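You operate a simulated robot arm through the tools that you are given. There is no shell and no other tool.

Carry out the task below with a simulated robot arm. There is one attempt and no reset: what you move stays moved.

JOB
Pour about 70 ml of milk into the bowl and about 40 ml into the red mug.
Fine: first lift the bowl off the drainer on to the worktop beside the hob; jug back. Set down upright: steel jug.

The check looks at the end state, three seconds after you hand in, the way a careful person would. Anything else that was tipped, shoved, dropped, spilled or broken makes it a failure.

ROBOT AND FRAMES
A 6-joint arm with a two-finger parallel gripper, fixed in place. Base frame: the origin is at the foot of the arm, x ahead of it, y to its left, z up; the work surface is at about z = 0.92. Readings come in m, rad, newtons and seconds.
With the tool pointing down near the work surface it reaches from about 0.22 to 0.62 m from the base axis. Its first joint turns from -1.152 to 1.152 rad. Payload 2.7 kg.
The tool frame sits at the grasp point between the pads (the TCP): z along the fingers, y along the line on which they close. The tips reach 0.023 m beyond it. Largest opening 0.094 m; finger width 0.038, thickness 0.01; the body of the gripper, 0.054 by 0.096 m, starts 0.039 m behind the TCP.
Orientation is that of the tool frame in the base frame, as a unit quaternion [w, x, y, z]. With the fingers straight down and closing along the base's y, the tool's x points along the base's -x, its y along +y and its z along -z.

CONTROLS
- The arm moves only by the tool arm_command. Its argument "rows" is a list of rows, each a list of 7 numbers: the shift along the base's x, y, z in m, then the turn, a rotation vector about the base's x, y, z in rad, then the opening, from 0 (shut) to 1 (fully open). In form: [[dx, dy, dz, wx, wy, wz, jaw], ...]. A call has 1 to 20 rows; each row is the pose to reach, as a shift and turn from the pose commanded when the call began. A row lasts 0.2 s, in which the tool goes at most 0.05 m and 0.15 rad; a call with a longer step from one row to the next is refused whole, and so is a gripper value outside its range. Where a pose cannot be reached the arm comes as near as it can. A force on the tool above 40 N (or 10 N above the force at the start of the call, whichever is more), or a blocked arm, ends the call early, and 0.2 s more pass. Each finger travels about 0.045 m/s and halts on what it meets, pressing with about 28 N; the grip force reading is that of the motor and also rises with nothing between the fingers. The clock runs only during rows and for 0.2 s after the last one: add rows that repeat a pose to give the fingers time. The reply holds the time, the measured pose of the TCP, the force on the tool along the base axes, the opening and the grip force, in the units named above and with some noise, with the torque about the TCP (base axes, N m) and any sound that the robot's microphone picked up.
- Cameras (640 x 400 px; columns grow to the right, rows downward): "scene" is fixed at [0.0773, -0.435, 1.4173]; the picture's right is [0.79, -0.62, 0.00], its down [-0.34, -0.44, -0.83] and it looks along [0.51, 0.65, -0.56] (base axes); focal length 214 px, centre (320, 200). "wrist" rides on the gripper at [0.086, 0.016, -0.075] in the tool frame; the picture's right is [-0.18, 0.98, 0.00], its down [-0.58, -0.11, -0.81] and it looks along [-0.79, -0.15, 0.59] (tool axes); focal length 243 px, centre (320, 200). There is no depth. A picture from a camera that has moved, and an enlarged one, comes with that camera's place and axes in the base frame and with its lens. The place of the scene camera against the robot may be out by one fixed shift of up to 0.012 m in any direction.
- camera(camera): a new picture of that camera. No time passes.
- inspect(camera, box): a new picture of the part [left, top, right, bottom] of that camera's present view, enlarged. No time passes.
- close_job(): hands the job in; it is judged then, once.

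Places have to be worked out from the pictures, the camera data and where the tool is seen. Open the gripper and draw the arm clear of the work before you hand the job in, unless the task says otherwise.

The tools are called after ">>>" as a command line: name --pt "numbers of a row" for each row, then --argument value for the rest, lists and objects as JSON in quotes. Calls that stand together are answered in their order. arm_command: Moves the arm, as the interface text tells. Its arguments: {"type":"object","properties":{"rows":{"type":"array","items":{"type":"array","items":{"type":"number"}}}},"required":["rows"]} The other tools are called the same way: camera (camera) takes a picture; inspect (camera, box) takes an enlarged picture of a part of a camera's view; close_job () hands the job in.

At the start:

```text
clock: 0.0
tool_pos: [0.3588, 0.0263, 1.304]
ee_rot: [0.0, 0.0, 1.0, 0.001]
force: [0.0, 0.0, -0.2]
torque: [0.01, -0.02, -0.01]
width: 0.094
finger_force: 0.1
```

scene: 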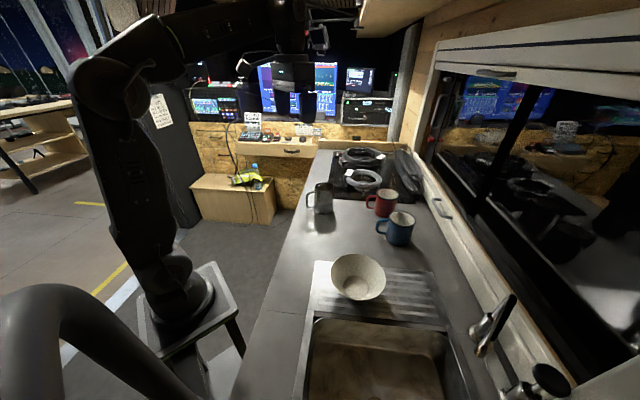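
wrist: 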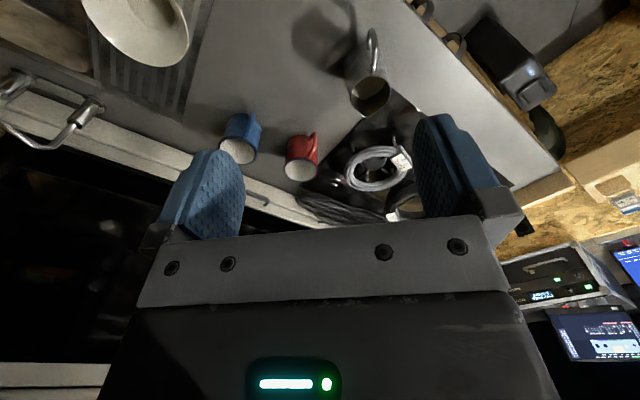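

I start by looking closer at the objects in the scene: the bowl on the drainer, the steel jug near the hob, and the red and blue mugs.

>>> inspect --camera "scene" --box '[280, 130, 440, 230]'

>>> inspect --camera "scene" --box '[290, 230, 450, 330]'

>>> inspect --camera "wrist" --box '[200, 0, 520, 200]'

>>> inspect --camera "scene" --box '[290, 170, 370, 220]'

```text
4.00 times, centred on (360, 180) of scene
camera zoom: at [0.0773, -0.435, 1.4173], right [0.79, -0.62, 0.0], down [-0.34, -0.44, -0.83], along [0.51, 0.65, -0.56], focal length 858 px, centre (160, 280)
```

zoom: 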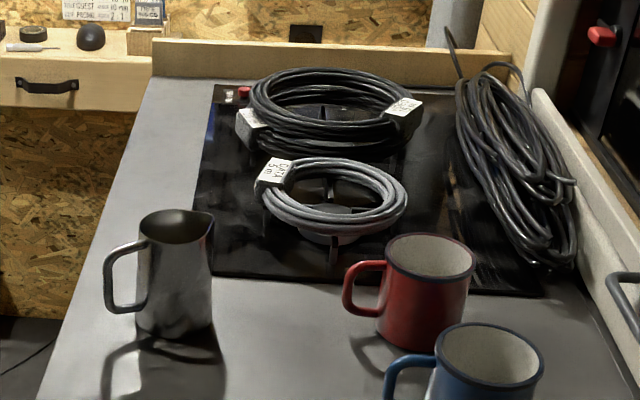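

```text
4.00 times, centred on (370, 280) of scene
camera zoom: at [0.0773, -0.435, 1.4173], right [0.79, -0.62, 0.0], down [-0.34, -0.44, -0.83], along [0.51, 0.65, -0.56], focal length 858 px, centre (120, -120)
```

zoom: 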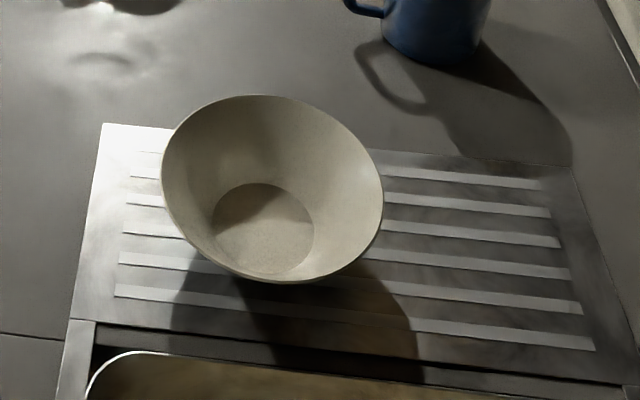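

```text
2.00 times, centred on (360, 100) of wrist
camera zoom: at [0.2713, 0.0419, 1.3758], right [0.18, 0.98, 0.0], down [0.58, -0.11, 0.81], along [0.79, -0.15, -0.59], focal length 485 px, centre (240, 400)
```

zoom: 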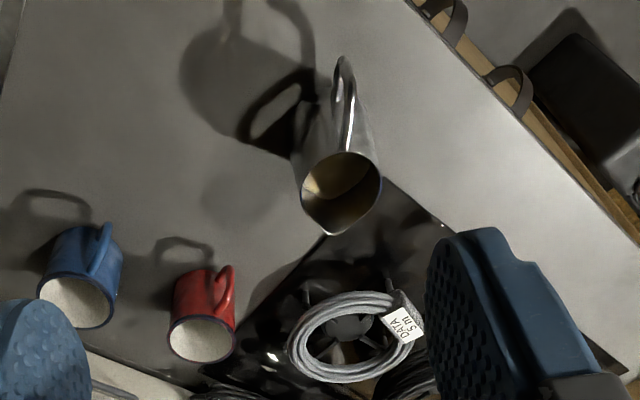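

```text
8.00 times, centred on (330, 195) of scene
camera zoom: at [0.0773, -0.435, 1.4173], right [0.79, -0.62, 0.0], down [-0.34, -0.44, -0.83], along [0.51, 0.65, -0.56], focal length 1716 px, centre (240, 240)
```

zoom: 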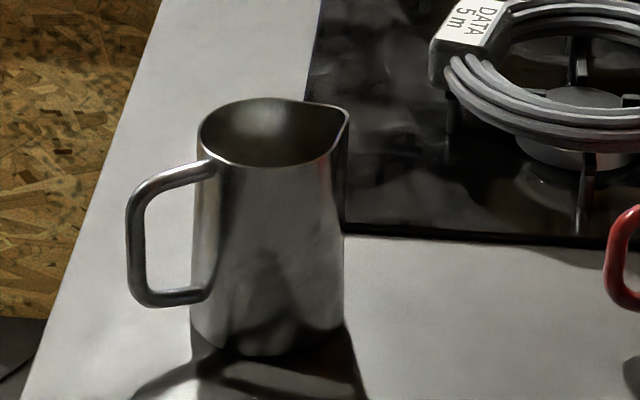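

The jug stands near (0.49, 0.08), the red mug near (0.65, -0.07), the blue mug near (0.57, -0.18) and the bowl near (0.35, -0.24), with the counter running at 45° in the base frame. I'll move the wrist camera over towards the bowl to measure it better, staying high.

>>> arm_command --pt "-0.017 -0.038 -0.012 0 0 0 1" --pt "-0.033 -0.075 -0.025 0 0 0 1" --pt "-0.05 -0.113 -0.037 0 0 0 1" --pt "-0.066 -0.15 -0.05 0 0 0 1" --pt "-0.083 -0.188 -0.062 0 0 0 1" --pt "-0.1 -0.226 -0.074 0 0 0 1" --pt "-0.1 -0.226 -0.074 0 0 0 1"

>>> camera --camera "wrist"

>>> camera --camera "scene"

```text
clock: 1.6
tool_pos: [0.256, -0.1994, 1.233]
ee_rot: [0.0, -0.002, 1.0, 0.0]
force: [0.5, -0.1, 0.0]
torque: [0.0, 0.01, 0.02]
width: 0.094
finger_force: 0.0
```

```text
taken
camera wrist: at [0.1697, -0.184, 1.3051], right [0.18, 0.98, 0.0], down [0.58, -0.11, 0.81], along [0.79, -0.15, -0.59], focal length 243 px, centre (320, 200)
```

wrist: 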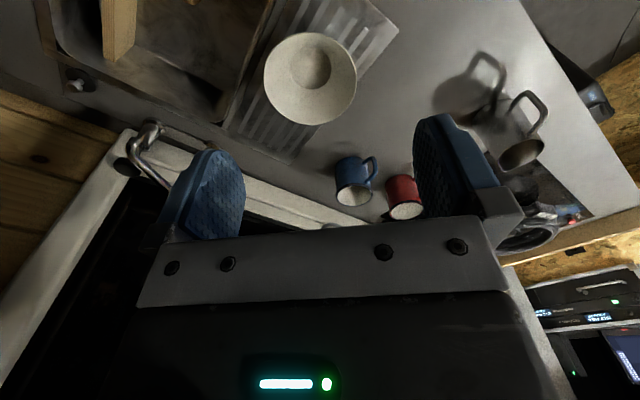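

```text
taken
```

scene: 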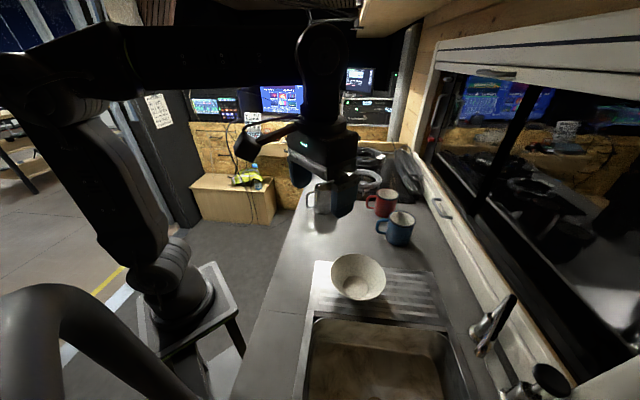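

>>> inspect --camera "wrist" --box '[230, 10, 390, 110]'

>>> inspect --camera "wrist" --box '[320, 40, 640, 240]'

```text
4.00 times, centred on (310, 60) of wrist
camera zoom: at [0.1697, -0.184, 1.3051], right [0.18, 0.98, 0.0], down [0.58, -0.11, 0.81], along [0.79, -0.15, -0.59], focal length 970 px, centre (360, 760)
```

zoom: 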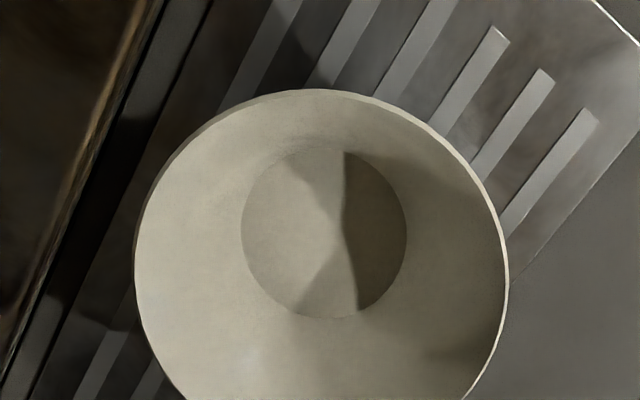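

```text
2.00 times, centred on (480, 140) of wrist
camera zoom: at [0.1697, -0.184, 1.3051], right [0.18, 0.98, 0.0], down [0.58, -0.11, 0.81], along [0.79, -0.15, -0.59], focal length 485 px, centre (0, 320)
```

zoom: 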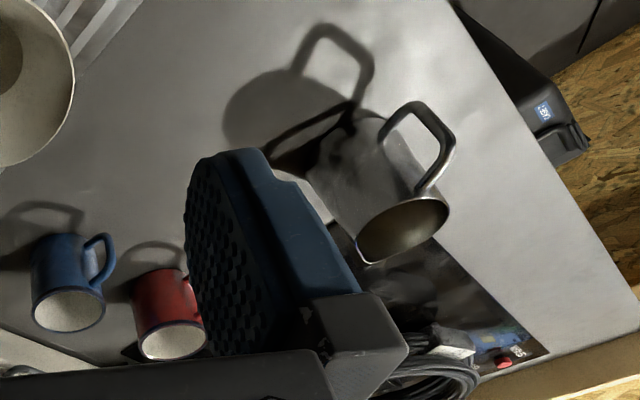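

The bowl's rim measures about 0.064 m radius, centred near (0.342, -0.231) with the rim at z ≈ 0.975. I'll grip its near-side rim with the tool leaning along the wall, so first I yaw the tool by about 56° up here and set a partial opening.

>>> arm_command --pt "0 0 0 0 0 0.14 0.8" --pt "0 0 0 0 0 0.28 0.6" --pt "0 0 0 0 0 0.42 0.4" --pt "0 0 0 0 0 0.56 0.4" --pt "0 0 0 0 0 0.7 0.4" --pt "0 0 0 0 0 0.84 0.4" --pt "0 0 0 0 0 0.977 0.4" --pt "0 0 0 0 0 0.977 0.4"

```text
clock: 3.4
tool_pos: [0.2582, -0.2002, 1.2301]
ee_rot: [0.0, -0.471, 0.882, 0.0]
force: [0.8, -0.6, -0.7]
torque: [0.04, 0.0, 0.0]
width: 0.0377
finger_force: 0.0
```

Yaw reached as planned. Now I tilt the tool 25° so that it leans along the bowl wall and descend to the pre-grasp point above the near rim.

>>> arm_command --pt "0.002 0.005 -0.03 -0.081 -0.12 0 0.4" --pt "0.004 0.01 -0.06 -0.162 -0.24 0 0.4" --pt "0.006 0.015 -0.09 -0.2437 -0.3614 0 0.4" --pt "0.008 0.021 -0.13 -0.2437 -0.3614 0 0.4" --pt "0.008 0.021 -0.16 -0.2437 -0.3614 0 0.4" --pt "0.008 0.021 -0.16 -0.2437 -0.3614 0 0.4"

>>> camera --camera "wrist"

>>> camera --camera "scene"

>>> inspect --camera "scene" --box '[290, 190, 450, 290]'

```text
clock: 4.8
tool_pos: [0.2675, -0.1783, 1.0681]
ee_rot: [0.101, -0.459, 0.862, -0.19]
force: [-0.2, -0.4, 0.4]
torque: [0.0, -0.01, 0.01]
width: 0.0377
finger_force: 0.0
```

```text
taken
camera wrist: at [0.1806, -0.2237, 1.1269], right [-0.64, 0.65, -0.41], down [0.12, 0.62, 0.78], along [0.76, 0.44, -0.47], focal length 243 px, centre (320, 200)
```

wrist: 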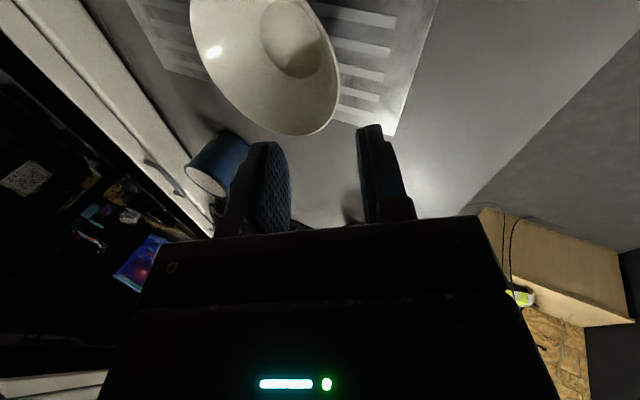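

```text
taken
```

scene: 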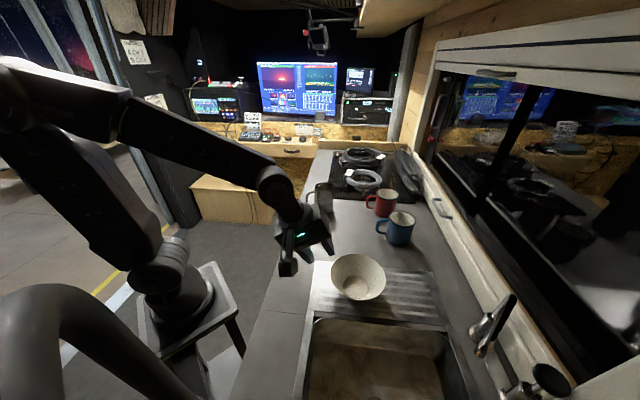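

```text
4.00 times, centred on (370, 240) of scene
camera zoom: at [0.0773, -0.435, 1.4173], right [0.79, -0.62, 0.0], down [-0.34, -0.44, -0.83], along [0.51, 0.65, -0.56], focal length 858 px, centre (120, 40)
```

zoom: 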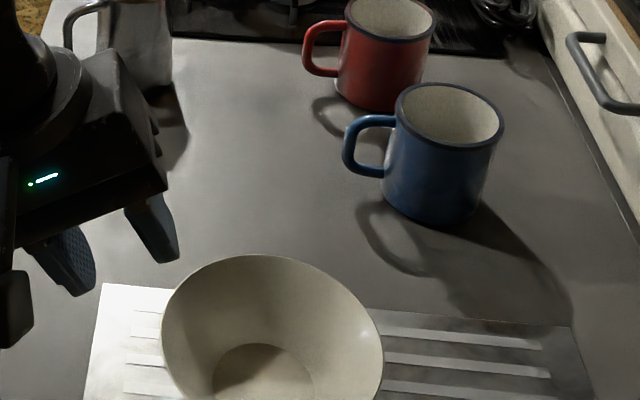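

The wrist view agrees with my bowl estimate: the near rim point projects where I see it. I move on to the approach line and slide down along the wall direction so the fingers straddle the rim, still open.

>>> arm_command --pt "-0.012 0.008 0 0 0 0 0.4" --pt "-0.004 0.003 -0.021 0 0 0 0.4" --pt "0.004 -0.003 -0.042 0 0 0 0.4" --pt "0.012 -0.008 -0.062 0 0 0 0.4" --pt "0.019 -0.013 -0.08 0 0 0 0.4" --pt "0.024 -0.016 -0.092 0 0 0 0.4" --pt "0.028 -0.019 -0.102 0 0 0 0.4" --pt "0.028 -0.019 -0.102 0 0 0 0.4"

>>> camera --camera "wrist"

>>> inspect --camera "scene" --box '[270, 210, 430, 310]'

```text
clock: 6.6
tool_pos: [0.2945, -0.198, 0.9674]
ee_rot: [0.101, -0.459, 0.862, -0.191]
force: [0.2, 0.4, -0.4]
torque: [0.0, 0.01, 0.0]
width: 0.0374
finger_force: 0.0
```

```text
taken
camera wrist: at [0.2079, -0.2439, 1.0259], right [-0.64, 0.65, -0.41], down [0.12, 0.62, 0.78], along [0.76, 0.44, -0.47], focal length 243 px, centre (320, 200)
```

wrist: 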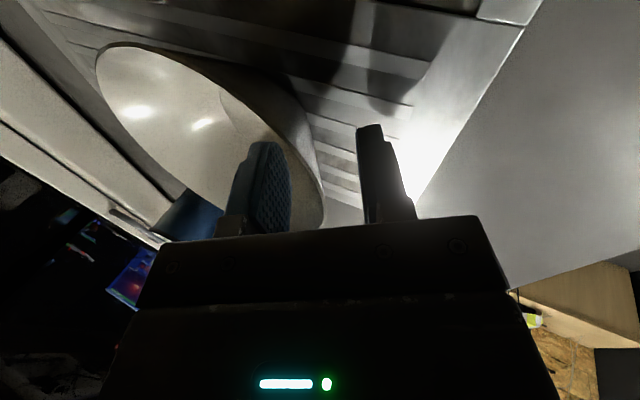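

```text
4.00 times, centred on (350, 260) of scene
camera zoom: at [0.0774, -0.435, 1.4173], right [0.79, -0.62, 0.0], down [-0.34, -0.44, -0.83], along [0.51, 0.65, -0.56], focal length 858 px, centre (200, -40)
```

zoom: 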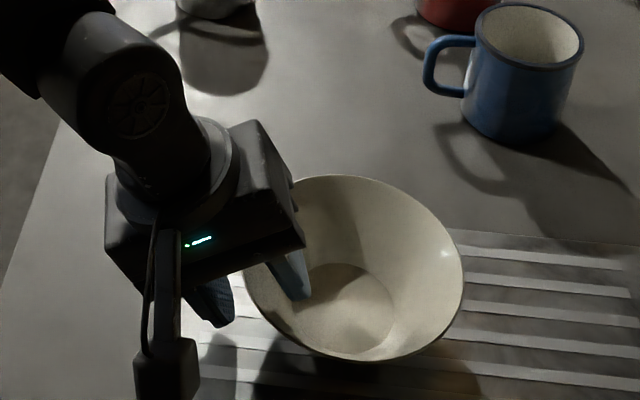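

The fingers straddle the near wall with one inside and one outside, and there is no contact force. Now I close the gripper.

>>> arm_command --pt "0 0 0 0 0 0 0.3" --pt "0 0 0 0 0 0 0.15" --pt "0 0 0 0 0 0 0" --pt "0 0 0 0 0 0 0" --pt "0 0 0 0 0 0 0" --pt "0 0 0 0 0 0 0"

>>> camera --camera "wrist"

>>> inspect --camera "scene" --box '[270, 210, 430, 310]'

```text
clock: 8.0
tool_pos: [0.2952, -0.1983, 0.969]
ee_rot: [0.103, -0.459, 0.861, -0.193]
force: [5.4, -3.0, 15.4]
torque: [-0.73, -0.84, 0.12]
width: 0.0125
finger_force: 27.8
```

```text
taken
camera wrist: at [0.2089, -0.2442, 1.027], right [-0.64, 0.65, -0.42], down [0.12, 0.62, 0.78], along [0.76, 0.44, -0.47], focal length 243 px, centre (320, 200)
```

wrist: 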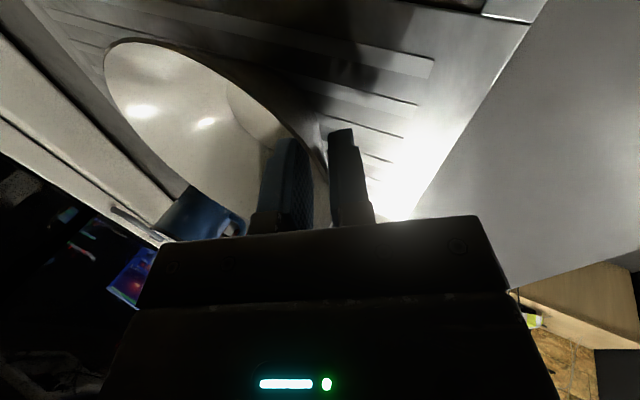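

```text
4.00 times, centred on (350, 260) of scene
camera zoom: at [0.0773, -0.4349, 1.4173], right [0.79, -0.62, 0.0], down [-0.34, -0.44, -0.83], along [0.51, 0.65, -0.56], focal length 858 px, centre (200, -40)
```

zoom: 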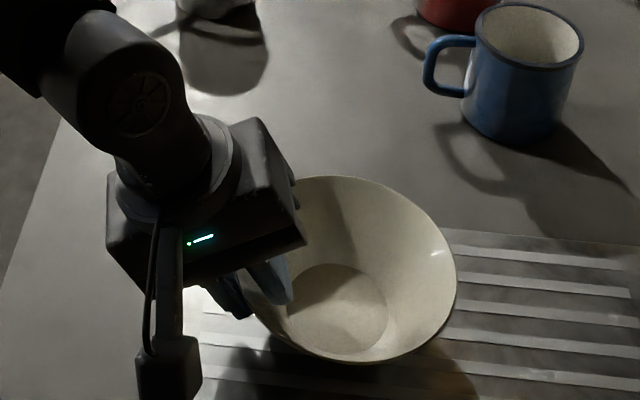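

The grip closed at 12.5 mm with an upward push of 15 N, so the wall slopes more than my 25° tilt. I'll release and tilt about 10° further in the same plane before gripping again.

>>> arm_command --pt "0 0 0 0 0 0 0.2" --pt "0 0 0 0 0 0 0.35" --pt "0 0 0 0 0 0 0.4" --pt "0 0 0 0 0 0 0.4"

>>> camera --camera "wrist"

>>> inspect --camera "scene" --box '[270, 210, 430, 310]'

```text
clock: 9.0
tool_pos: [0.2937, -0.1971, 0.9687]
ee_rot: [0.101, -0.458, 0.862, -0.191]
force: [0.1, -0.8, 0.6]
torque: [0.02, 0.0, 0.04]
width: 0.0374
finger_force: 0.1
```

```text
taken
camera wrist: at [0.2079, -0.2439, 1.0261], right [-0.64, 0.65, -0.41], down [0.12, 0.62, 0.78], along [0.76, 0.44, -0.47], focal length 243 px, centre (320, 200)
```

wrist: 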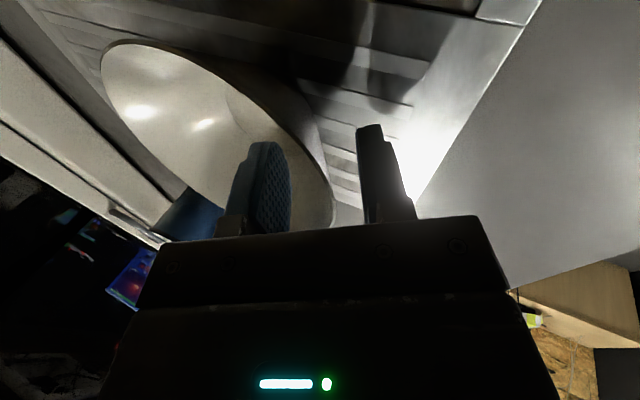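

```text
4.00 times, centred on (350, 260) of scene
camera zoom: at [0.0773, -0.435, 1.4173], right [0.79, -0.62, 0.0], down [-0.34, -0.44, -0.83], along [0.51, 0.65, -0.56], focal length 858 px, centre (200, -40)
```

zoom: 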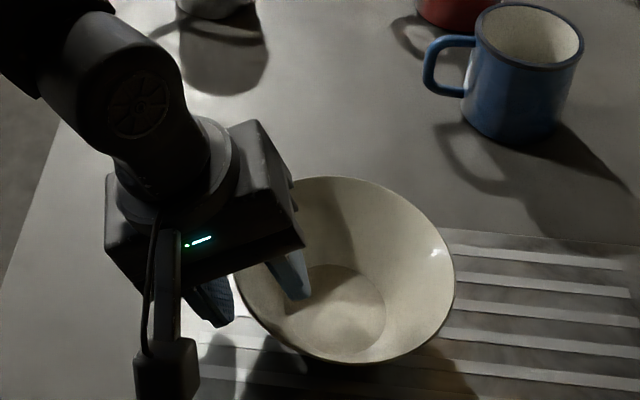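

The bowl shifted about 5 mm towards the arm and sits flat. I tilt 10° more and shift 5 mm to recentre the fingers on the wall.

>>> arm_command --pt "-0.002 0.0015 0 -0.05 -0.073 0 0.4" --pt "-0.004 0.003 0 -0.0978 -0.1451 0 0.35" --pt "-0.004 0.003 0 -0.0978 -0.1451 0 0.35"

>>> camera --camera "wrist"

>>> inspect --camera "scene" --box '[270, 210, 430, 310]'

```text
clock: 9.8
tool_pos: [0.304, -0.1929, 0.9957]
ee_rot: [0.127, -0.445, 0.849, -0.253]
force: [0.3, 1.1, -1.9]
torque: [-0.03, 0.06, -0.03]
width: 0.0329
finger_force: 0.3
out of reach, approached as far as the arm can: row 1, 2, 3
```

```text
taken
camera wrist: at [0.2107, -0.2334, 1.0481], right [-0.57, 0.62, -0.54], down [0.05, 0.68, 0.73], along [0.82, 0.39, -0.42], focal length 243 px, centre (320, 200)
```

wrist: 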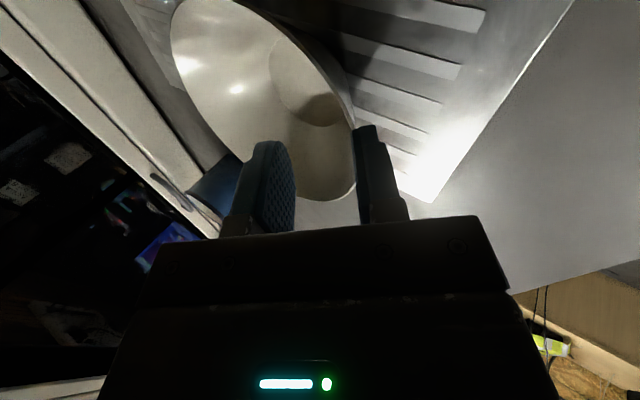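

```text
4.00 times, centred on (350, 260) of scene
camera zoom: at [0.0773, -0.435, 1.4173], right [0.79, -0.62, 0.0], down [-0.34, -0.44, -0.83], along [0.51, 0.65, -0.56], focal length 858 px, centre (200, -40)
```

zoom: 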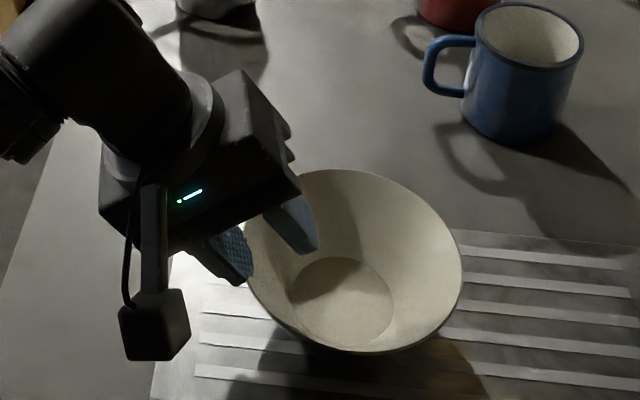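

The 35° lean towards the base is out of reach here, so that grasp side will not work. I retreat up and away from the bowl, undoing the tilt, and will take the bowl from its left side (+y) instead.

>>> arm_command --pt "-0.01 0.008 0.04 0 0 0 0.4" --pt "-0.02 0.016 0.075 0.05 0.073 0 0.4" --pt "-0.029 0.025 0.1 0.0978 0.1451 0 0.4" --pt "-0.029 0.025 0.14 0.0978 0.1451 0 0.4" --pt "-0.029 0.025 0.16 0.0978 0.1451 0 0.4"

>>> camera --camera "scene"

```text
clock: 11.0
tool_pos: [0.2419, -0.1957, 1.139]
ee_rot: [0.131, -0.462, 0.856, -0.19]
force: [1.4, 0.7, 0.5]
torque: [0.01, 0.02, -0.01]
width: 0.0373
finger_force: 0.1
out of reach, approached as far as the arm can: row 2, 3, 4, 5
```

```text
taken
```

scene: 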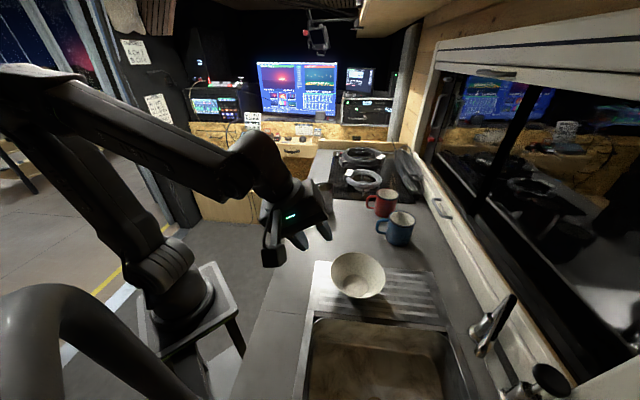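

I untilt the tool and rise, moving outward to a comfortably reachable spot.

>>> arm_command --pt "0.015 0.01 0.02 0.06 0.09 0 0.4" --pt "0.03 0.02 0.04 0.122 0.181 0 0.4" --pt "0.04 0.03 0.06 0.183 0.271 0 0.4" --pt "0.04 0.04 0.075 0.2437 0.3614 0 0.4" --pt "0.04 0.04 0.075 0.2437 0.3614 0 0.4"

>>> arm_command --pt "0 0 0 0 0 -0.14 0.4" --pt "0 0 0 0 0 -0.28 0.4" --pt "0 0 0 0 0 -0.42 0.4" --pt "0 0 0 0 0 -0.56 0.4" --pt "0 0 0 0 0 -0.7 0.4" --pt "0 0 0 0 0 -0.84 0.4" --pt "0 0 0 0 0 -0.977 0.4" --pt "0 0 0 0 0 -0.977 0.4"

>>> camera --camera "wrist"

>>> inspect --camera "scene" --box '[290, 230, 450, 330]'

```text
clock: 12.2
tool_pos: [0.2803, -0.1648, 1.2045]
ee_rot: [0.136, -0.465, 0.874, 0.025]
force: [-0.5, 0.0, 0.2]
torque: [-0.03, -0.03, 0.01]
width: 0.0377
finger_force: 0.0
out of reach, approached as far as the arm can: row 1, 2, 3, 4, 5
```

```text
clock: 14.0
tool_pos: [0.2533, -0.1863, 1.1872]
ee_rot: [0.174, -0.005, 0.985, -0.017]
force: [-0.5, -0.5, 0.1]
torque: [0.01, 0.0, 0.01]
width: 0.0375
finger_force: 0.1
out of reach, approached as far as the arm can: row 3, 4, 5, 6, 7, 8
```

```text
taken
camera wrist: at [0.147, -0.1697, 1.2241], right [0.17, 0.99, 0.03], down [0.27, -0.07, 0.96], along [0.95, -0.15, -0.28], focal length 243 px, centre (320, 200)
```

wrist: 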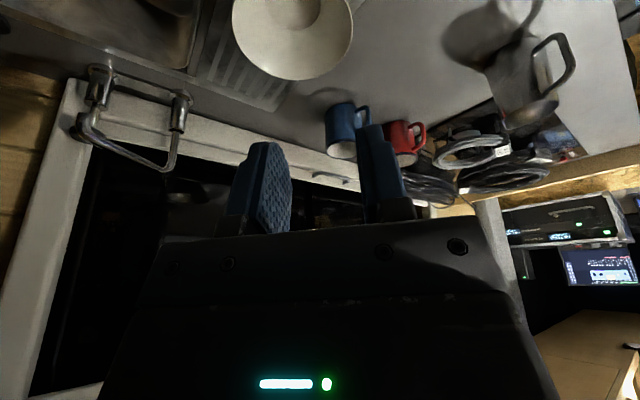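

```text
4.00 times, centred on (370, 280) of scene
camera zoom: at [0.0773, -0.435, 1.4173], right [0.79, -0.62, 0.0], down [-0.34, -0.44, -0.83], along [0.51, 0.65, -0.56], focal length 858 px, centre (120, -120)
```

zoom: 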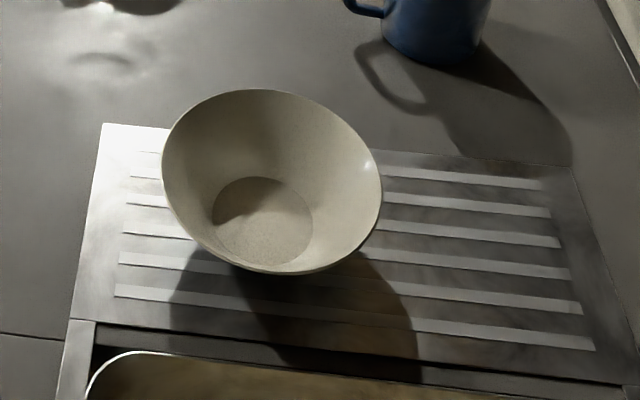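

The arm is caught in an awkward folded pose near the base (tool leaning the wrong way by 20°). I command a move outward to the roomy area near the start pose so it can recover its orientation.

>>> arm_command --pt "0.02 0.02 0.02 0 0 0 0.4" --pt "0.04 0.04 0.04 0 0 0 0.4" --pt "0.06 0.07 0.06 0 0 0 0.4" --pt "0.07 0.1 0.08 0 0 0 0.4" --pt "0.07 0.12 0.1 0 0 0 0.4" --pt "0.07 0.12 0.1 0 0 0 0.4" --pt "0.07 0.12 0.1 0 0 0 0.4"

```text
clock: 15.6
tool_pos: [0.2971, -0.1038, 1.2778]
ee_rot: [0.202, -0.013, 0.979, 0.02]
force: [0.3, 0.8, 1.1]
torque: [0.03, 0.02, -0.05]
width: 0.0377
finger_force: 0.1
out of reach, approached as far as the arm can: row 1, 2, 3, 4, 5, 6, 7
```

>>> camera --camera "scene"

>>> camera --camera "wrist"

```text
taken
```

scene: 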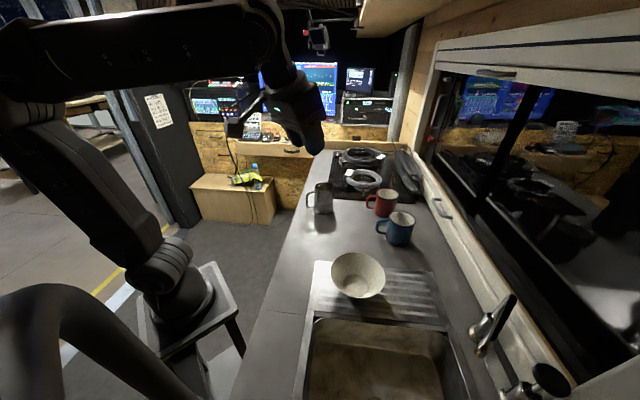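

```text
taken
camera wrist: at [0.1886, -0.0938, 1.3108], right [0.14, 0.99, 0.11], down [0.22, -0.13, 0.97], along [0.97, -0.11, -0.23], focal length 243 px, centre (320, 200)
```

wrist: 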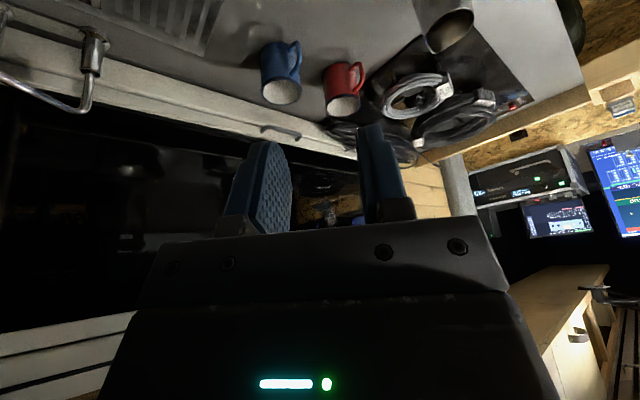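

The arm is still leaning about 23° outward, held in a local posture. I'll command its present lean at a spot further out, then straighten it gradually there.

>>> arm_command --pt "-0.03 -0.03 0 0 -0.14 0 0.4" --pt "-0.03 -0.03 0 0 -0.28 0 0.4" --pt "-0.01 -0.01 0 0 -0.4 0 0.4" --pt "0.02 0.01 -0.01 0 -0.4 0 0.4" --pt "0.05 0.03 -0.03 0 -0.4 0 0.4" --pt "0.05 0.03 -0.03 0 -0.4 0 0.4" --pt "0.05 0.03 -0.03 0 -0.4 0 0.4"

>>> camera --camera "scene"

```text
clock: 17.2
tool_pos: [0.3468, -0.0725, 1.2441]
ee_rot: [0.393, -0.018, 0.919, 0.018]
force: [-0.1, 0.3, 0.3]
torque: [0.0, -0.02, -0.02]
width: 0.0374
finger_force: 0.0
```

```text
taken
```

scene: 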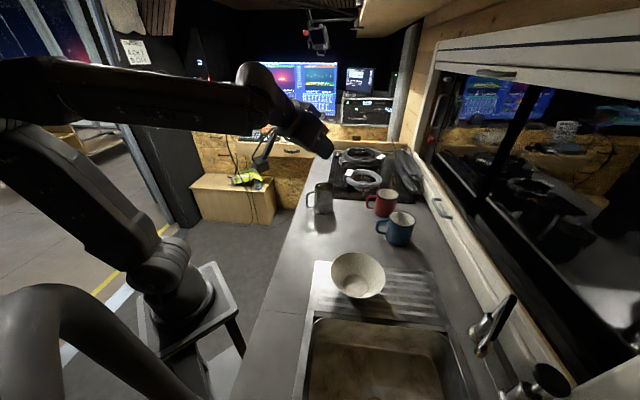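

So after an unreachable call the reference re-syncs to the actual pose; the tool now leans 46° outward at (0.347, -0.073, 1.244). I undo that lean fully here, where it has room.

>>> arm_command --pt "0.005 0 0 -0.006 0.135 -0.006 0.4" --pt "0.01 0 0 -0.012 0.27 -0.012 0.4" --pt "0.015 0 0 -0.018 0.405 -0.018 0.4" --pt "0.02 0 0 -0.025 0.54 -0.025 0.4" --pt "0.03 0 0 -0.031 0.675 -0.031 0.4" --pt "0.03 0 0 -0.037 0.808 -0.037 0.4" --pt "0.03 0 0 -0.037 0.808 -0.037 0.4"

>>> camera --camera "wrist"

```text
clock: 18.8
tool_pos: [0.3796, -0.0772, 1.2457]
ee_rot: [0.061, 0.001, 0.99, 0.126]
force: [0.6, 0.0, -0.3]
torque: [0.04, -0.01, 0.0]
width: 0.0378
finger_force: 0.1
out of reach, approached as far as the arm can: row 3, 4, 5, 6, 7
```

```text
taken
camera wrist: at [0.2853, -0.079, 1.3095], right [0.17, 0.95, 0.27], down [0.48, -0.32, 0.82], along [0.86, -0.01, -0.51], focal length 243 px, centre (320, 200)
```

wrist: 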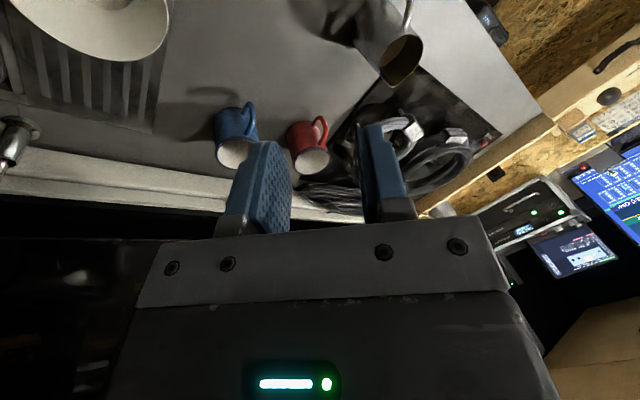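

>>> camera --camera "scene"

>>> inspect --camera "scene" --box '[0, 0, 360, 320]'

```text
taken
```

scene: 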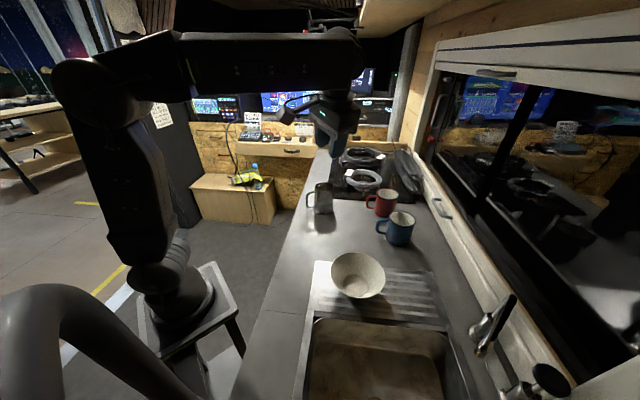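

```text
1.25 times, centred on (180, 160) of scene
camera zoom: at [0.0774, -0.435, 1.4173], right [0.79, -0.62, 0.0], down [-0.34, -0.44, -0.83], along [0.51, 0.65, -0.56], focal length 268 px, centre (495, 250)
```

zoom: 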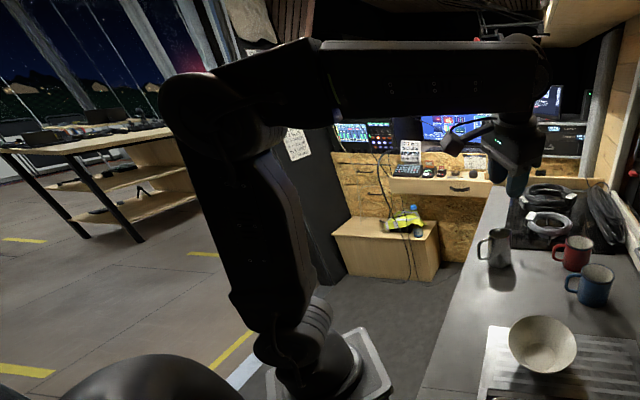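

Residual tilt is about 0.25 rad about x and -0.12 about y. I command its removal while moving toward the original start position, which I know is reachable upright.

>>> arm_command --pt "-0.003 0.025 0.015 0 0 0 0.4" --pt "-0.006 0.05 0.03 -0.05 0.025 0 0.4" --pt "-0.01 0.075 0.045 -0.1 0.05 0 0.4" --pt "-0.02 0.1 0.058 -0.15 0.075 0 0.4" --pt "-0.02 0.1 0.058 -0.2 0.1 0 0.4" --pt "-0.02 0.1 0.058 -0.252 0.122 0 0.4" --pt "-0.02 0.1 0.058 -0.252 0.122 0 0.4"

```text
clock: 20.4
tool_pos: [0.3608, 0.0081, 1.3111]
ee_rot: [0.041, 0.0, 0.99, 0.131]
force: [1.0, 0.5, -0.3]
torque: [0.02, 0.0, 0.01]
width: 0.0376
finger_force: 0.1
out of reach, approached as far as the arm can: row 2, 3, 4, 5, 6, 7
```

The tool still leans 0.26 rad about x, so some wrist joint appears to be at a limit. I'll try a yaw of +0.4 rad first to free it.

>>> arm_command --pt "0 0 0 0 0 0.13 0.4" --pt "0 0 0 0 0 0.26 0.4" --pt "0 0 0 0 0 0.4 0.4" --pt "0 0 0 0 0 0.4 0.4"

>>> arm_command --pt "0 0 0 -0.1 0.02 0 0.4" --pt "0 0 0 -0.18 0.05 0 0.4" --pt "0 0 0 -0.26 0.08 0 0.4" --pt "0 0 0 -0.26 0.08 0 0.4"

```text
clock: 21.4
tool_pos: [0.3585, 0.0076, 1.3113]
ee_rot: [0.016, -0.198, 0.97, 0.141]
force: [0.8, 0.2, -0.4]
torque: [0.02, 0.0, 0.01]
width: 0.0377
finger_force: 0.1
```

```text
clock: 22.4
tool_pos: [0.3581, 0.0073, 1.3118]
ee_rot: [0.017, -0.197, 0.97, 0.141]
force: [-0.7, -0.2, 0.5]
torque: [-0.04, -0.03, -0.01]
width: 0.038
finger_force: 0.0
out of reach, approached as far as the arm can: row 1, 2, 3, 4
```

>>> inspect --camera "scene" --box '[200, 0, 400, 160]'

>>> inspect --camera "scene" --box '[0, 0, 320, 200]'

```text
2.50 times, centred on (300, 80) of scene
camera zoom: at [0.0773, -0.435, 1.4173], right [0.79, -0.62, 0.0], down [-0.34, -0.44, -0.83], along [0.51, 0.65, -0.56], focal length 536 px, centre (370, 500)
```

zoom: 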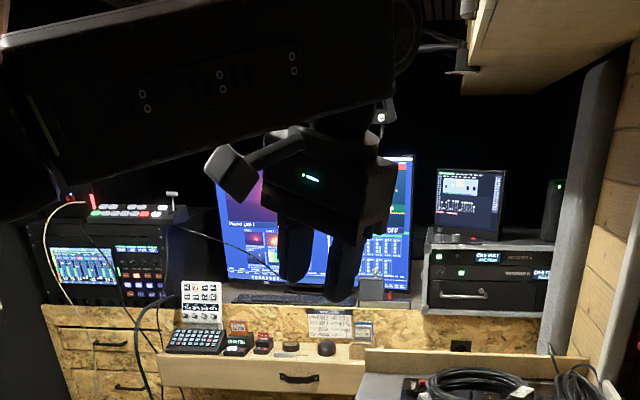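

```text
2.00 times, centred on (160, 100) of scene
camera zoom: at [0.0773, -0.435, 1.4173], right [0.79, -0.62, 0.0], down [-0.34, -0.44, -0.83], along [0.51, 0.65, -0.56], focal length 429 px, centre (640, 400)
```

zoom: 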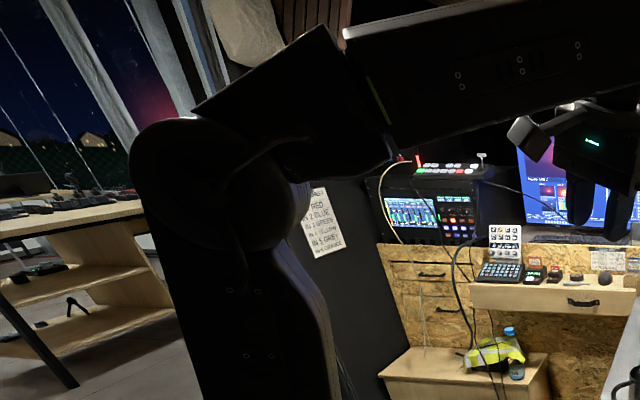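

The forearm has a roll joint, and I judge the wrist has flipped into a branch where that roll sits at its limit, which explains the locked sideways lean. To unflip it safely I first swing the whole arm left about its base, clear of the worktop over open floor.

>>> arm_command --pt "-0.0038 0.0444 0 0 0 0.125 0.4" --pt "-0.013 0.0882 0 0 0 0.25 0.4" --pt "-0.0276 0.1305 0 0 0 0.375 0.4" --pt "-0.0473 0.1706 0 0 0 0.5 0.4" --pt "-0.0718 0.208 0 0 0 0.625 0.4" --pt "-0.1009 0.242 0 0 0 0.75 0.4" --pt "-0.134 0.2721 0 0 0 0.875 0.4" --pt "-0.1705 0.2979 0 0 0 1.0 0.4" --pt "-0.1705 0.2979 0 0 0 1.0 0.4"

>>> camera --camera "scene"

>>> camera --camera "wrist"

```text
clock: 24.4
tool_pos: [0.1898, 0.308, 1.309]
ee_rot: [-0.053, -0.639, 0.756, 0.131]
force: [0.1, 0.4, 0.1]
torque: [0.01, -0.01, 0.01]
width: 0.0374
finger_force: 0.1
```

```text
taken
```

scene: 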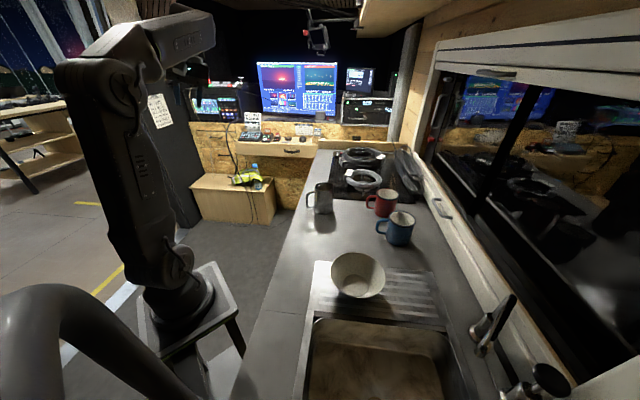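

```text
taken
camera wrist: at [0.1778, 0.2157, 1.3757], right [-0.9, 0.33, 0.28], down [0.41, 0.45, 0.8], along [0.14, 0.83, -0.54], focal length 243 px, centre (320, 200)
```

wrist: 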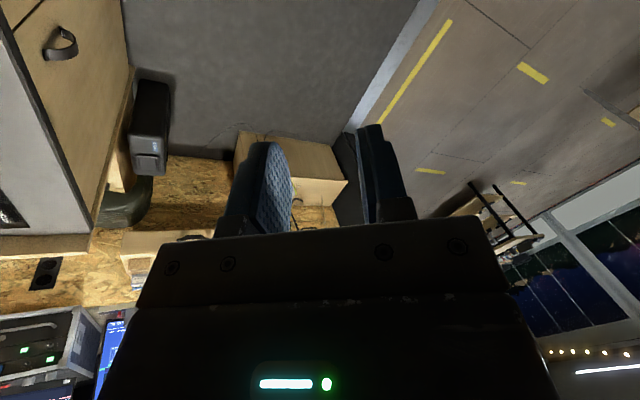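

The swing worked and the posture stayed consistent. Next I lower the tool here over the open floor so that the forearm points downward, which keeps the unflip motion compact.

>>> arm_command --pt "-0.005 -0.006 -0.038 0 0 0 0.4" --pt "-0.011 -0.012 -0.076 0 0 0 0.4" --pt "-0.016 -0.019 -0.114 0 0 0 0.4" --pt "-0.022 -0.025 -0.152 0 0 0 0.4" --pt "-0.027 -0.031 -0.19 0 0 0 0.4" --pt "-0.032 -0.037 -0.228 0 0 0 0.4" --pt "-0.038 -0.044 -0.266 0 0 0 0.4" --pt "-0.043 -0.05 -0.3 0 0 0 0.4" --pt "-0.043 -0.05 -0.3 0 0 0 0.4"

>>> camera --camera "scene"

```text
clock: 26.4
tool_pos: [0.1443, 0.2549, 1.0098]
ee_rot: [-0.054, -0.638, 0.757, 0.131]
force: [0.6, -0.2, 0.4]
torque: [-0.01, 0.01, 0.01]
width: 0.0374
finger_force: 0.0
```

```text
taken
```

scene: 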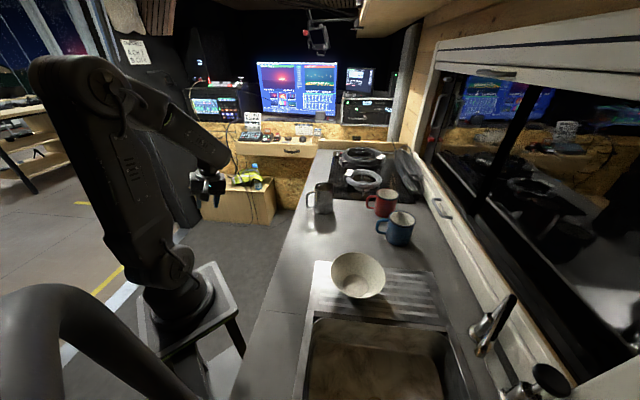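

The forearm now points about 39° downward at azimuth ~49°. I rotate the tool so that its nose comes to the left of the forearm axis, keeping the wrist centre still.

>>> arm_command --pt "0.008 0.018 0.008 0.12 -0.032 -0.035 0.4" --pt "0.016 0.036 0.018 0.241 -0.063 -0.071 0.4" --pt "0.024 0.055 0.029 0.361 -0.095 -0.106 0.4" --pt "0.032 0.073 0.04 0.482 -0.127 -0.142 0.4" --pt "0.04 0.091 0.051 0.602 -0.158 -0.177 0.4" --pt "0.048 0.109 0.063 0.723 -0.19 -0.213 0.4" --pt "0.0554 0.1273 0.0745 0.843 -0.2216 -0.248 0.4" --pt "0.0554 0.1273 0.0745 0.843 -0.2216 -0.248 0.4"

>>> camera --camera "scene"

```text
clock: 28.2
tool_pos: [0.2027, 0.382, 1.0884]
ee_rot: [0.309, -0.519, 0.708, 0.365]
force: [0.6, 0.4, 0.1]
torque: [0.02, 0.03, 0.03]
width: 0.0376
finger_force: 0.0
```

```text
taken
```

scene: 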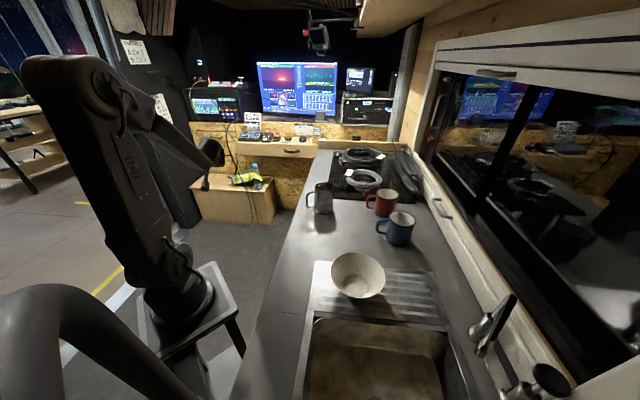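

The nose is now left of the forearm axis exactly as intended, with nothing blocked. I roll about the forearm axis by 90° so that the nose ends up above the axis.

>>> arm_command --pt "0.006 0.0055 0.01 0.0724 0.0842 -0.0899 0.4" --pt "0.0132 0.0097 0.0197 0.1449 0.1685 -0.1799 0.4" --pt "0.0215 0.0125 0.0291 0.2173 0.2527 -0.2698 0.4" --pt "0.0308 0.0139 0.0379 0.2898 0.3369 -0.3598 0.4" --pt "0.0409 0.0138 0.0458 0.3622 0.4211 -0.4497 0.4" --pt "0.0515 0.0122 0.0529 0.4347 0.5054 -0.5397 0.4" --pt "0.0625 0.0091 0.0589 0.5071 0.5896 -0.6296 0.4" --pt "0.0736 0.0047 0.0637 0.5796 0.6738 -0.7196 0.4" --pt "0.0845 -0.001 0.0671 0.652 0.758 -0.8095 0.4" --pt "0.0952 -0.008 0.0692 0.7244 0.8423 -0.8995 0.4" --pt "0.1051 -0.0158 0.0699 0.7959 0.9253 -0.9882 0.4" --pt "0.1051 -0.0158 0.0699 0.7959 0.9253 -0.9882 0.4"

>>> camera --camera "scene"

```text
clock: 30.8
tool_pos: [0.3058, 0.3664, 1.1534]
ee_rot: [0.271, 0.212, 0.73, 0.59]
force: [0.5, 0.6, 0.0]
torque: [0.0, 0.0, 0.01]
width: 0.0376
finger_force: 0.0
```

```text
taken
```

scene: 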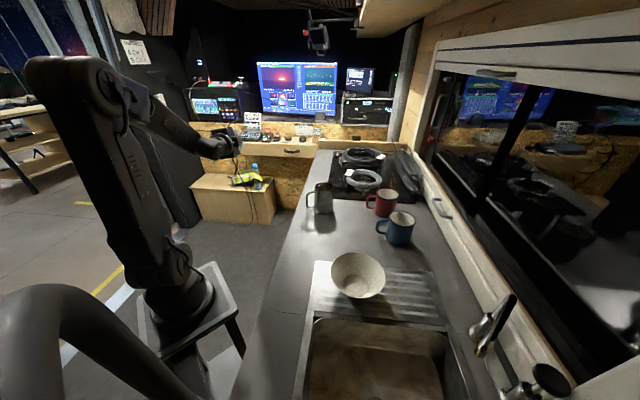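

The nose is above the axis and in the arm's plane, as planned. Now I pitch it straight down through the forearm axis, which should bring the wrist back to its original branch.

>>> arm_command --pt "-0.0038 -0.0045 -0.0253 -0.1092 0.0939 0 0.4" --pt "-0.01 -0.0116 -0.0494 -0.2183 0.1878 0 0.4" --pt "-0.0183 -0.0213 -0.0719 -0.3275 0.2817 0 0.4" --pt "-0.0287 -0.0334 -0.0924 -0.4366 0.3756 0 0.4" --pt "-0.0409 -0.0475 -0.1103 -0.5458 0.4694 0 0.4" --pt "-0.0546 -0.0634 -0.1254 -0.6549 0.5633 0 0.4" --pt "-0.0696 -0.0809 -0.1373 -0.7641 0.6572 0 0.4" --pt "-0.0855 -0.0994 -0.1458 -0.8732 0.7511 0 0.4" --pt "-0.0855 -0.0994 -0.1458 -0.8732 0.7511 0 0.4"

>>> camera --camera "scene"

```text
clock: 32.8
tool_pos: [0.1862, 0.288, 0.9643]
ee_rot: [0.106, 0.279, 0.948, 0.114]
force: [0.4, 0.1, 0.0]
torque: [-0.04, -0.01, 0.03]
width: 0.0379
finger_force: 0.0
out of reach, approached as far as the arm can: row 4, 5, 6, 7, 8, 9
```

```text
taken
```

scene: 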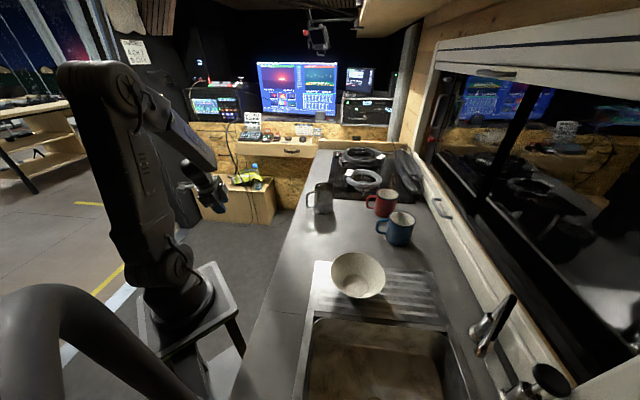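

The nose passed the axis and points nearly down, though the pose is 4 cm off target. I raise the tool and see whether it tracks cleanly in this branch.

>>> arm_command --pt "0.01 0.01 0.04 0 0 0 0.4" --pt "0.02 0.015 0.08 0 0 0 0.4" --pt "0.03 0.02 0.12 0 0 0 0.4" --pt "0.04 0.02 0.16 0 0 0 0.4" --pt "0.05 0.02 0.2 0 0 0 0.4" --pt "0.05 0.02 0.2 0 0 0 0.4"

>>> camera --camera "scene"

```text
clock: 34.2
tool_pos: [0.212, 0.3297, 1.1469]
ee_rot: [0.159, 0.285, 0.939, 0.104]
force: [0.0, 0.8, 0.3]
torque: [-0.03, 0.0, 0.03]
width: 0.0376
finger_force: 0.1
out of reach, approached as far as the arm can: row 1, 2, 3, 4, 5, 6
```

```text
taken
```

scene: 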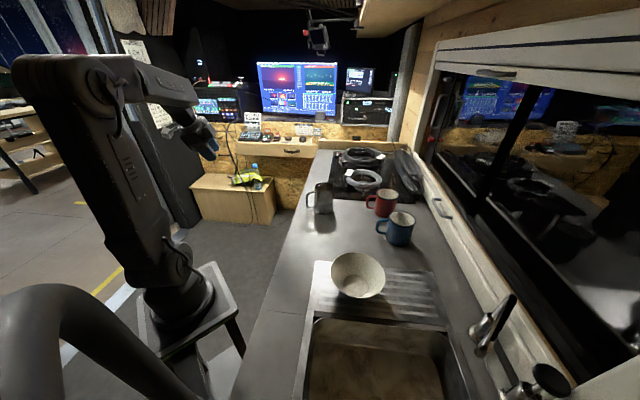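

The wrist flipped to the opposite limit rather than crossing, and joint 1 is close to its own limit. I swing back to azimuth ~50°, then bring the nose to the right of the forearm axis for a sideways crossing instead.

>>> arm_command --pt "0.027 -0.02 0 0 0 -0.083 0.4" --pt "0.052 -0.041 0 0 0 -0.167 0.4" --pt "0.075 -0.0627 0 0 0 -0.25 0.4" --pt "0.075 -0.0627 0 0 0 -0.25 0.4"

>>> arm_command --pt "0.01 0 -0.013 0.037 -0.118 0.013 0.4" --pt "0.02 0 -0.026 0.074 -0.236 0.026 0.4" --pt "0.031 0 -0.039 0.11 -0.353 0.04 0.4" --pt "0.041 0 -0.052 0.147 -0.471 0.053 0.4" --pt "0.051 -0.001 -0.065 0.184 -0.589 0.066 0.4" --pt "0.051 -0.001 -0.065 0.184 -0.589 0.066 0.4"

>>> camera --camera "scene"

```text
clock: 35.2
tool_pos: [0.2823, 0.2647, 1.1433]
ee_rot: [0.171, 0.4, 0.897, 0.085]
force: [0.2, 0.7, -0.3]
torque: [-0.01, -0.04, 0.02]
width: 0.0376
finger_force: 0.0
```

```text
clock: 36.6
tool_pos: [0.3325, 0.2647, 1.0793]
ee_rot: [0.383, 0.341, 0.81, 0.285]
force: [0.0, -0.1, 0.4]
torque: [0.01, 0.01, -0.04]
width: 0.0374
finger_force: 0.0
```

```text
taken
```

scene: 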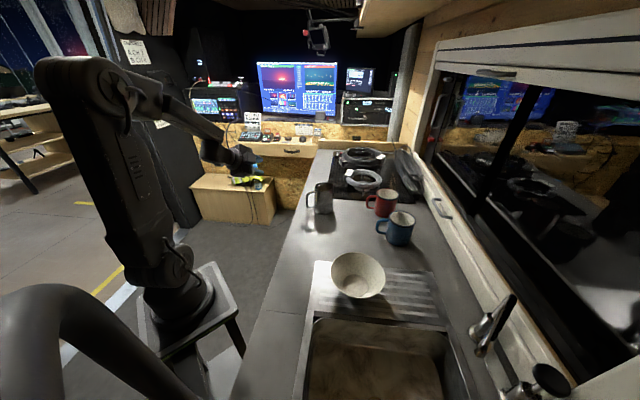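

The nose is right of the axis now, with clean tracking. I dip it slightly and then sweep it leftwards just below the forearm axis, so that the pitch joint must cross zero and return to the original branch.

>>> arm_command --pt "-0.0096 -0.0115 -0.016 -0.0517 0.1008 -0.0415 0.4" --pt "-0.0096 -0.0115 -0.016 -0.0517 0.1008 -0.0415 0.4"

>>> arm_command --pt "-0.0121 0.0197 -0.0078 0.0638 0.076 0.0926 0.4" --pt "-0.0264 0.0386 -0.0135 0.1277 0.1521 0.1852 0.4" --pt "-0.0429 0.0564 -0.0167 0.1915 0.2281 0.2778 0.4" --pt "-0.061 0.0727 -0.0176 0.2553 0.3042 0.3705 0.4" --pt "-0.0806 0.0872 -0.0161 0.3191 0.3802 0.4631 0.4" --pt "-0.1012 0.0997 -0.0121 0.383 0.4563 0.5557 0.4" --pt "-0.1225 0.11 -0.0058 0.4468 0.5323 0.6483 0.4" --pt "-0.1441 0.1177 0.0026 0.5106 0.6084 0.7409 0.4" --pt "-0.1655 0.1229 0.0132 0.5745 0.6844 0.8335 0.4" --pt "-0.1655 0.1229 0.0132 0.5745 0.6844 0.8335 0.4"

>>> camera --camera "scene"

```text
clock: 37.2
tool_pos: [0.3212, 0.2507, 1.065]
ee_rot: [0.356, 0.363, 0.828, 0.237]
force: [-0.5, 0.8, 0.0]
torque: [-0.02, 0.01, 0.04]
width: 0.0375
finger_force: 0.1
```

```text
clock: 39.4
tool_pos: [0.1558, 0.3765, 1.08]
ee_rot: [-0.165, 0.144, 0.871, 0.439]
force: [-0.4, -0.3, 0.2]
torque: [-0.01, -0.01, 0.0]
width: 0.0377
finger_force: 0.0
out of reach, approached as far as the arm can: row 4, 5, 6
```

```text
taken
```

scene: 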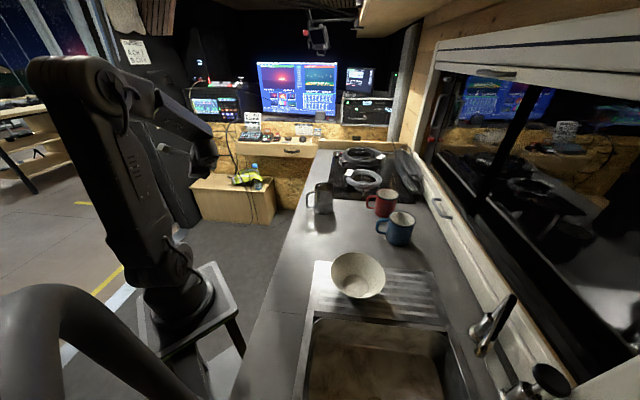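

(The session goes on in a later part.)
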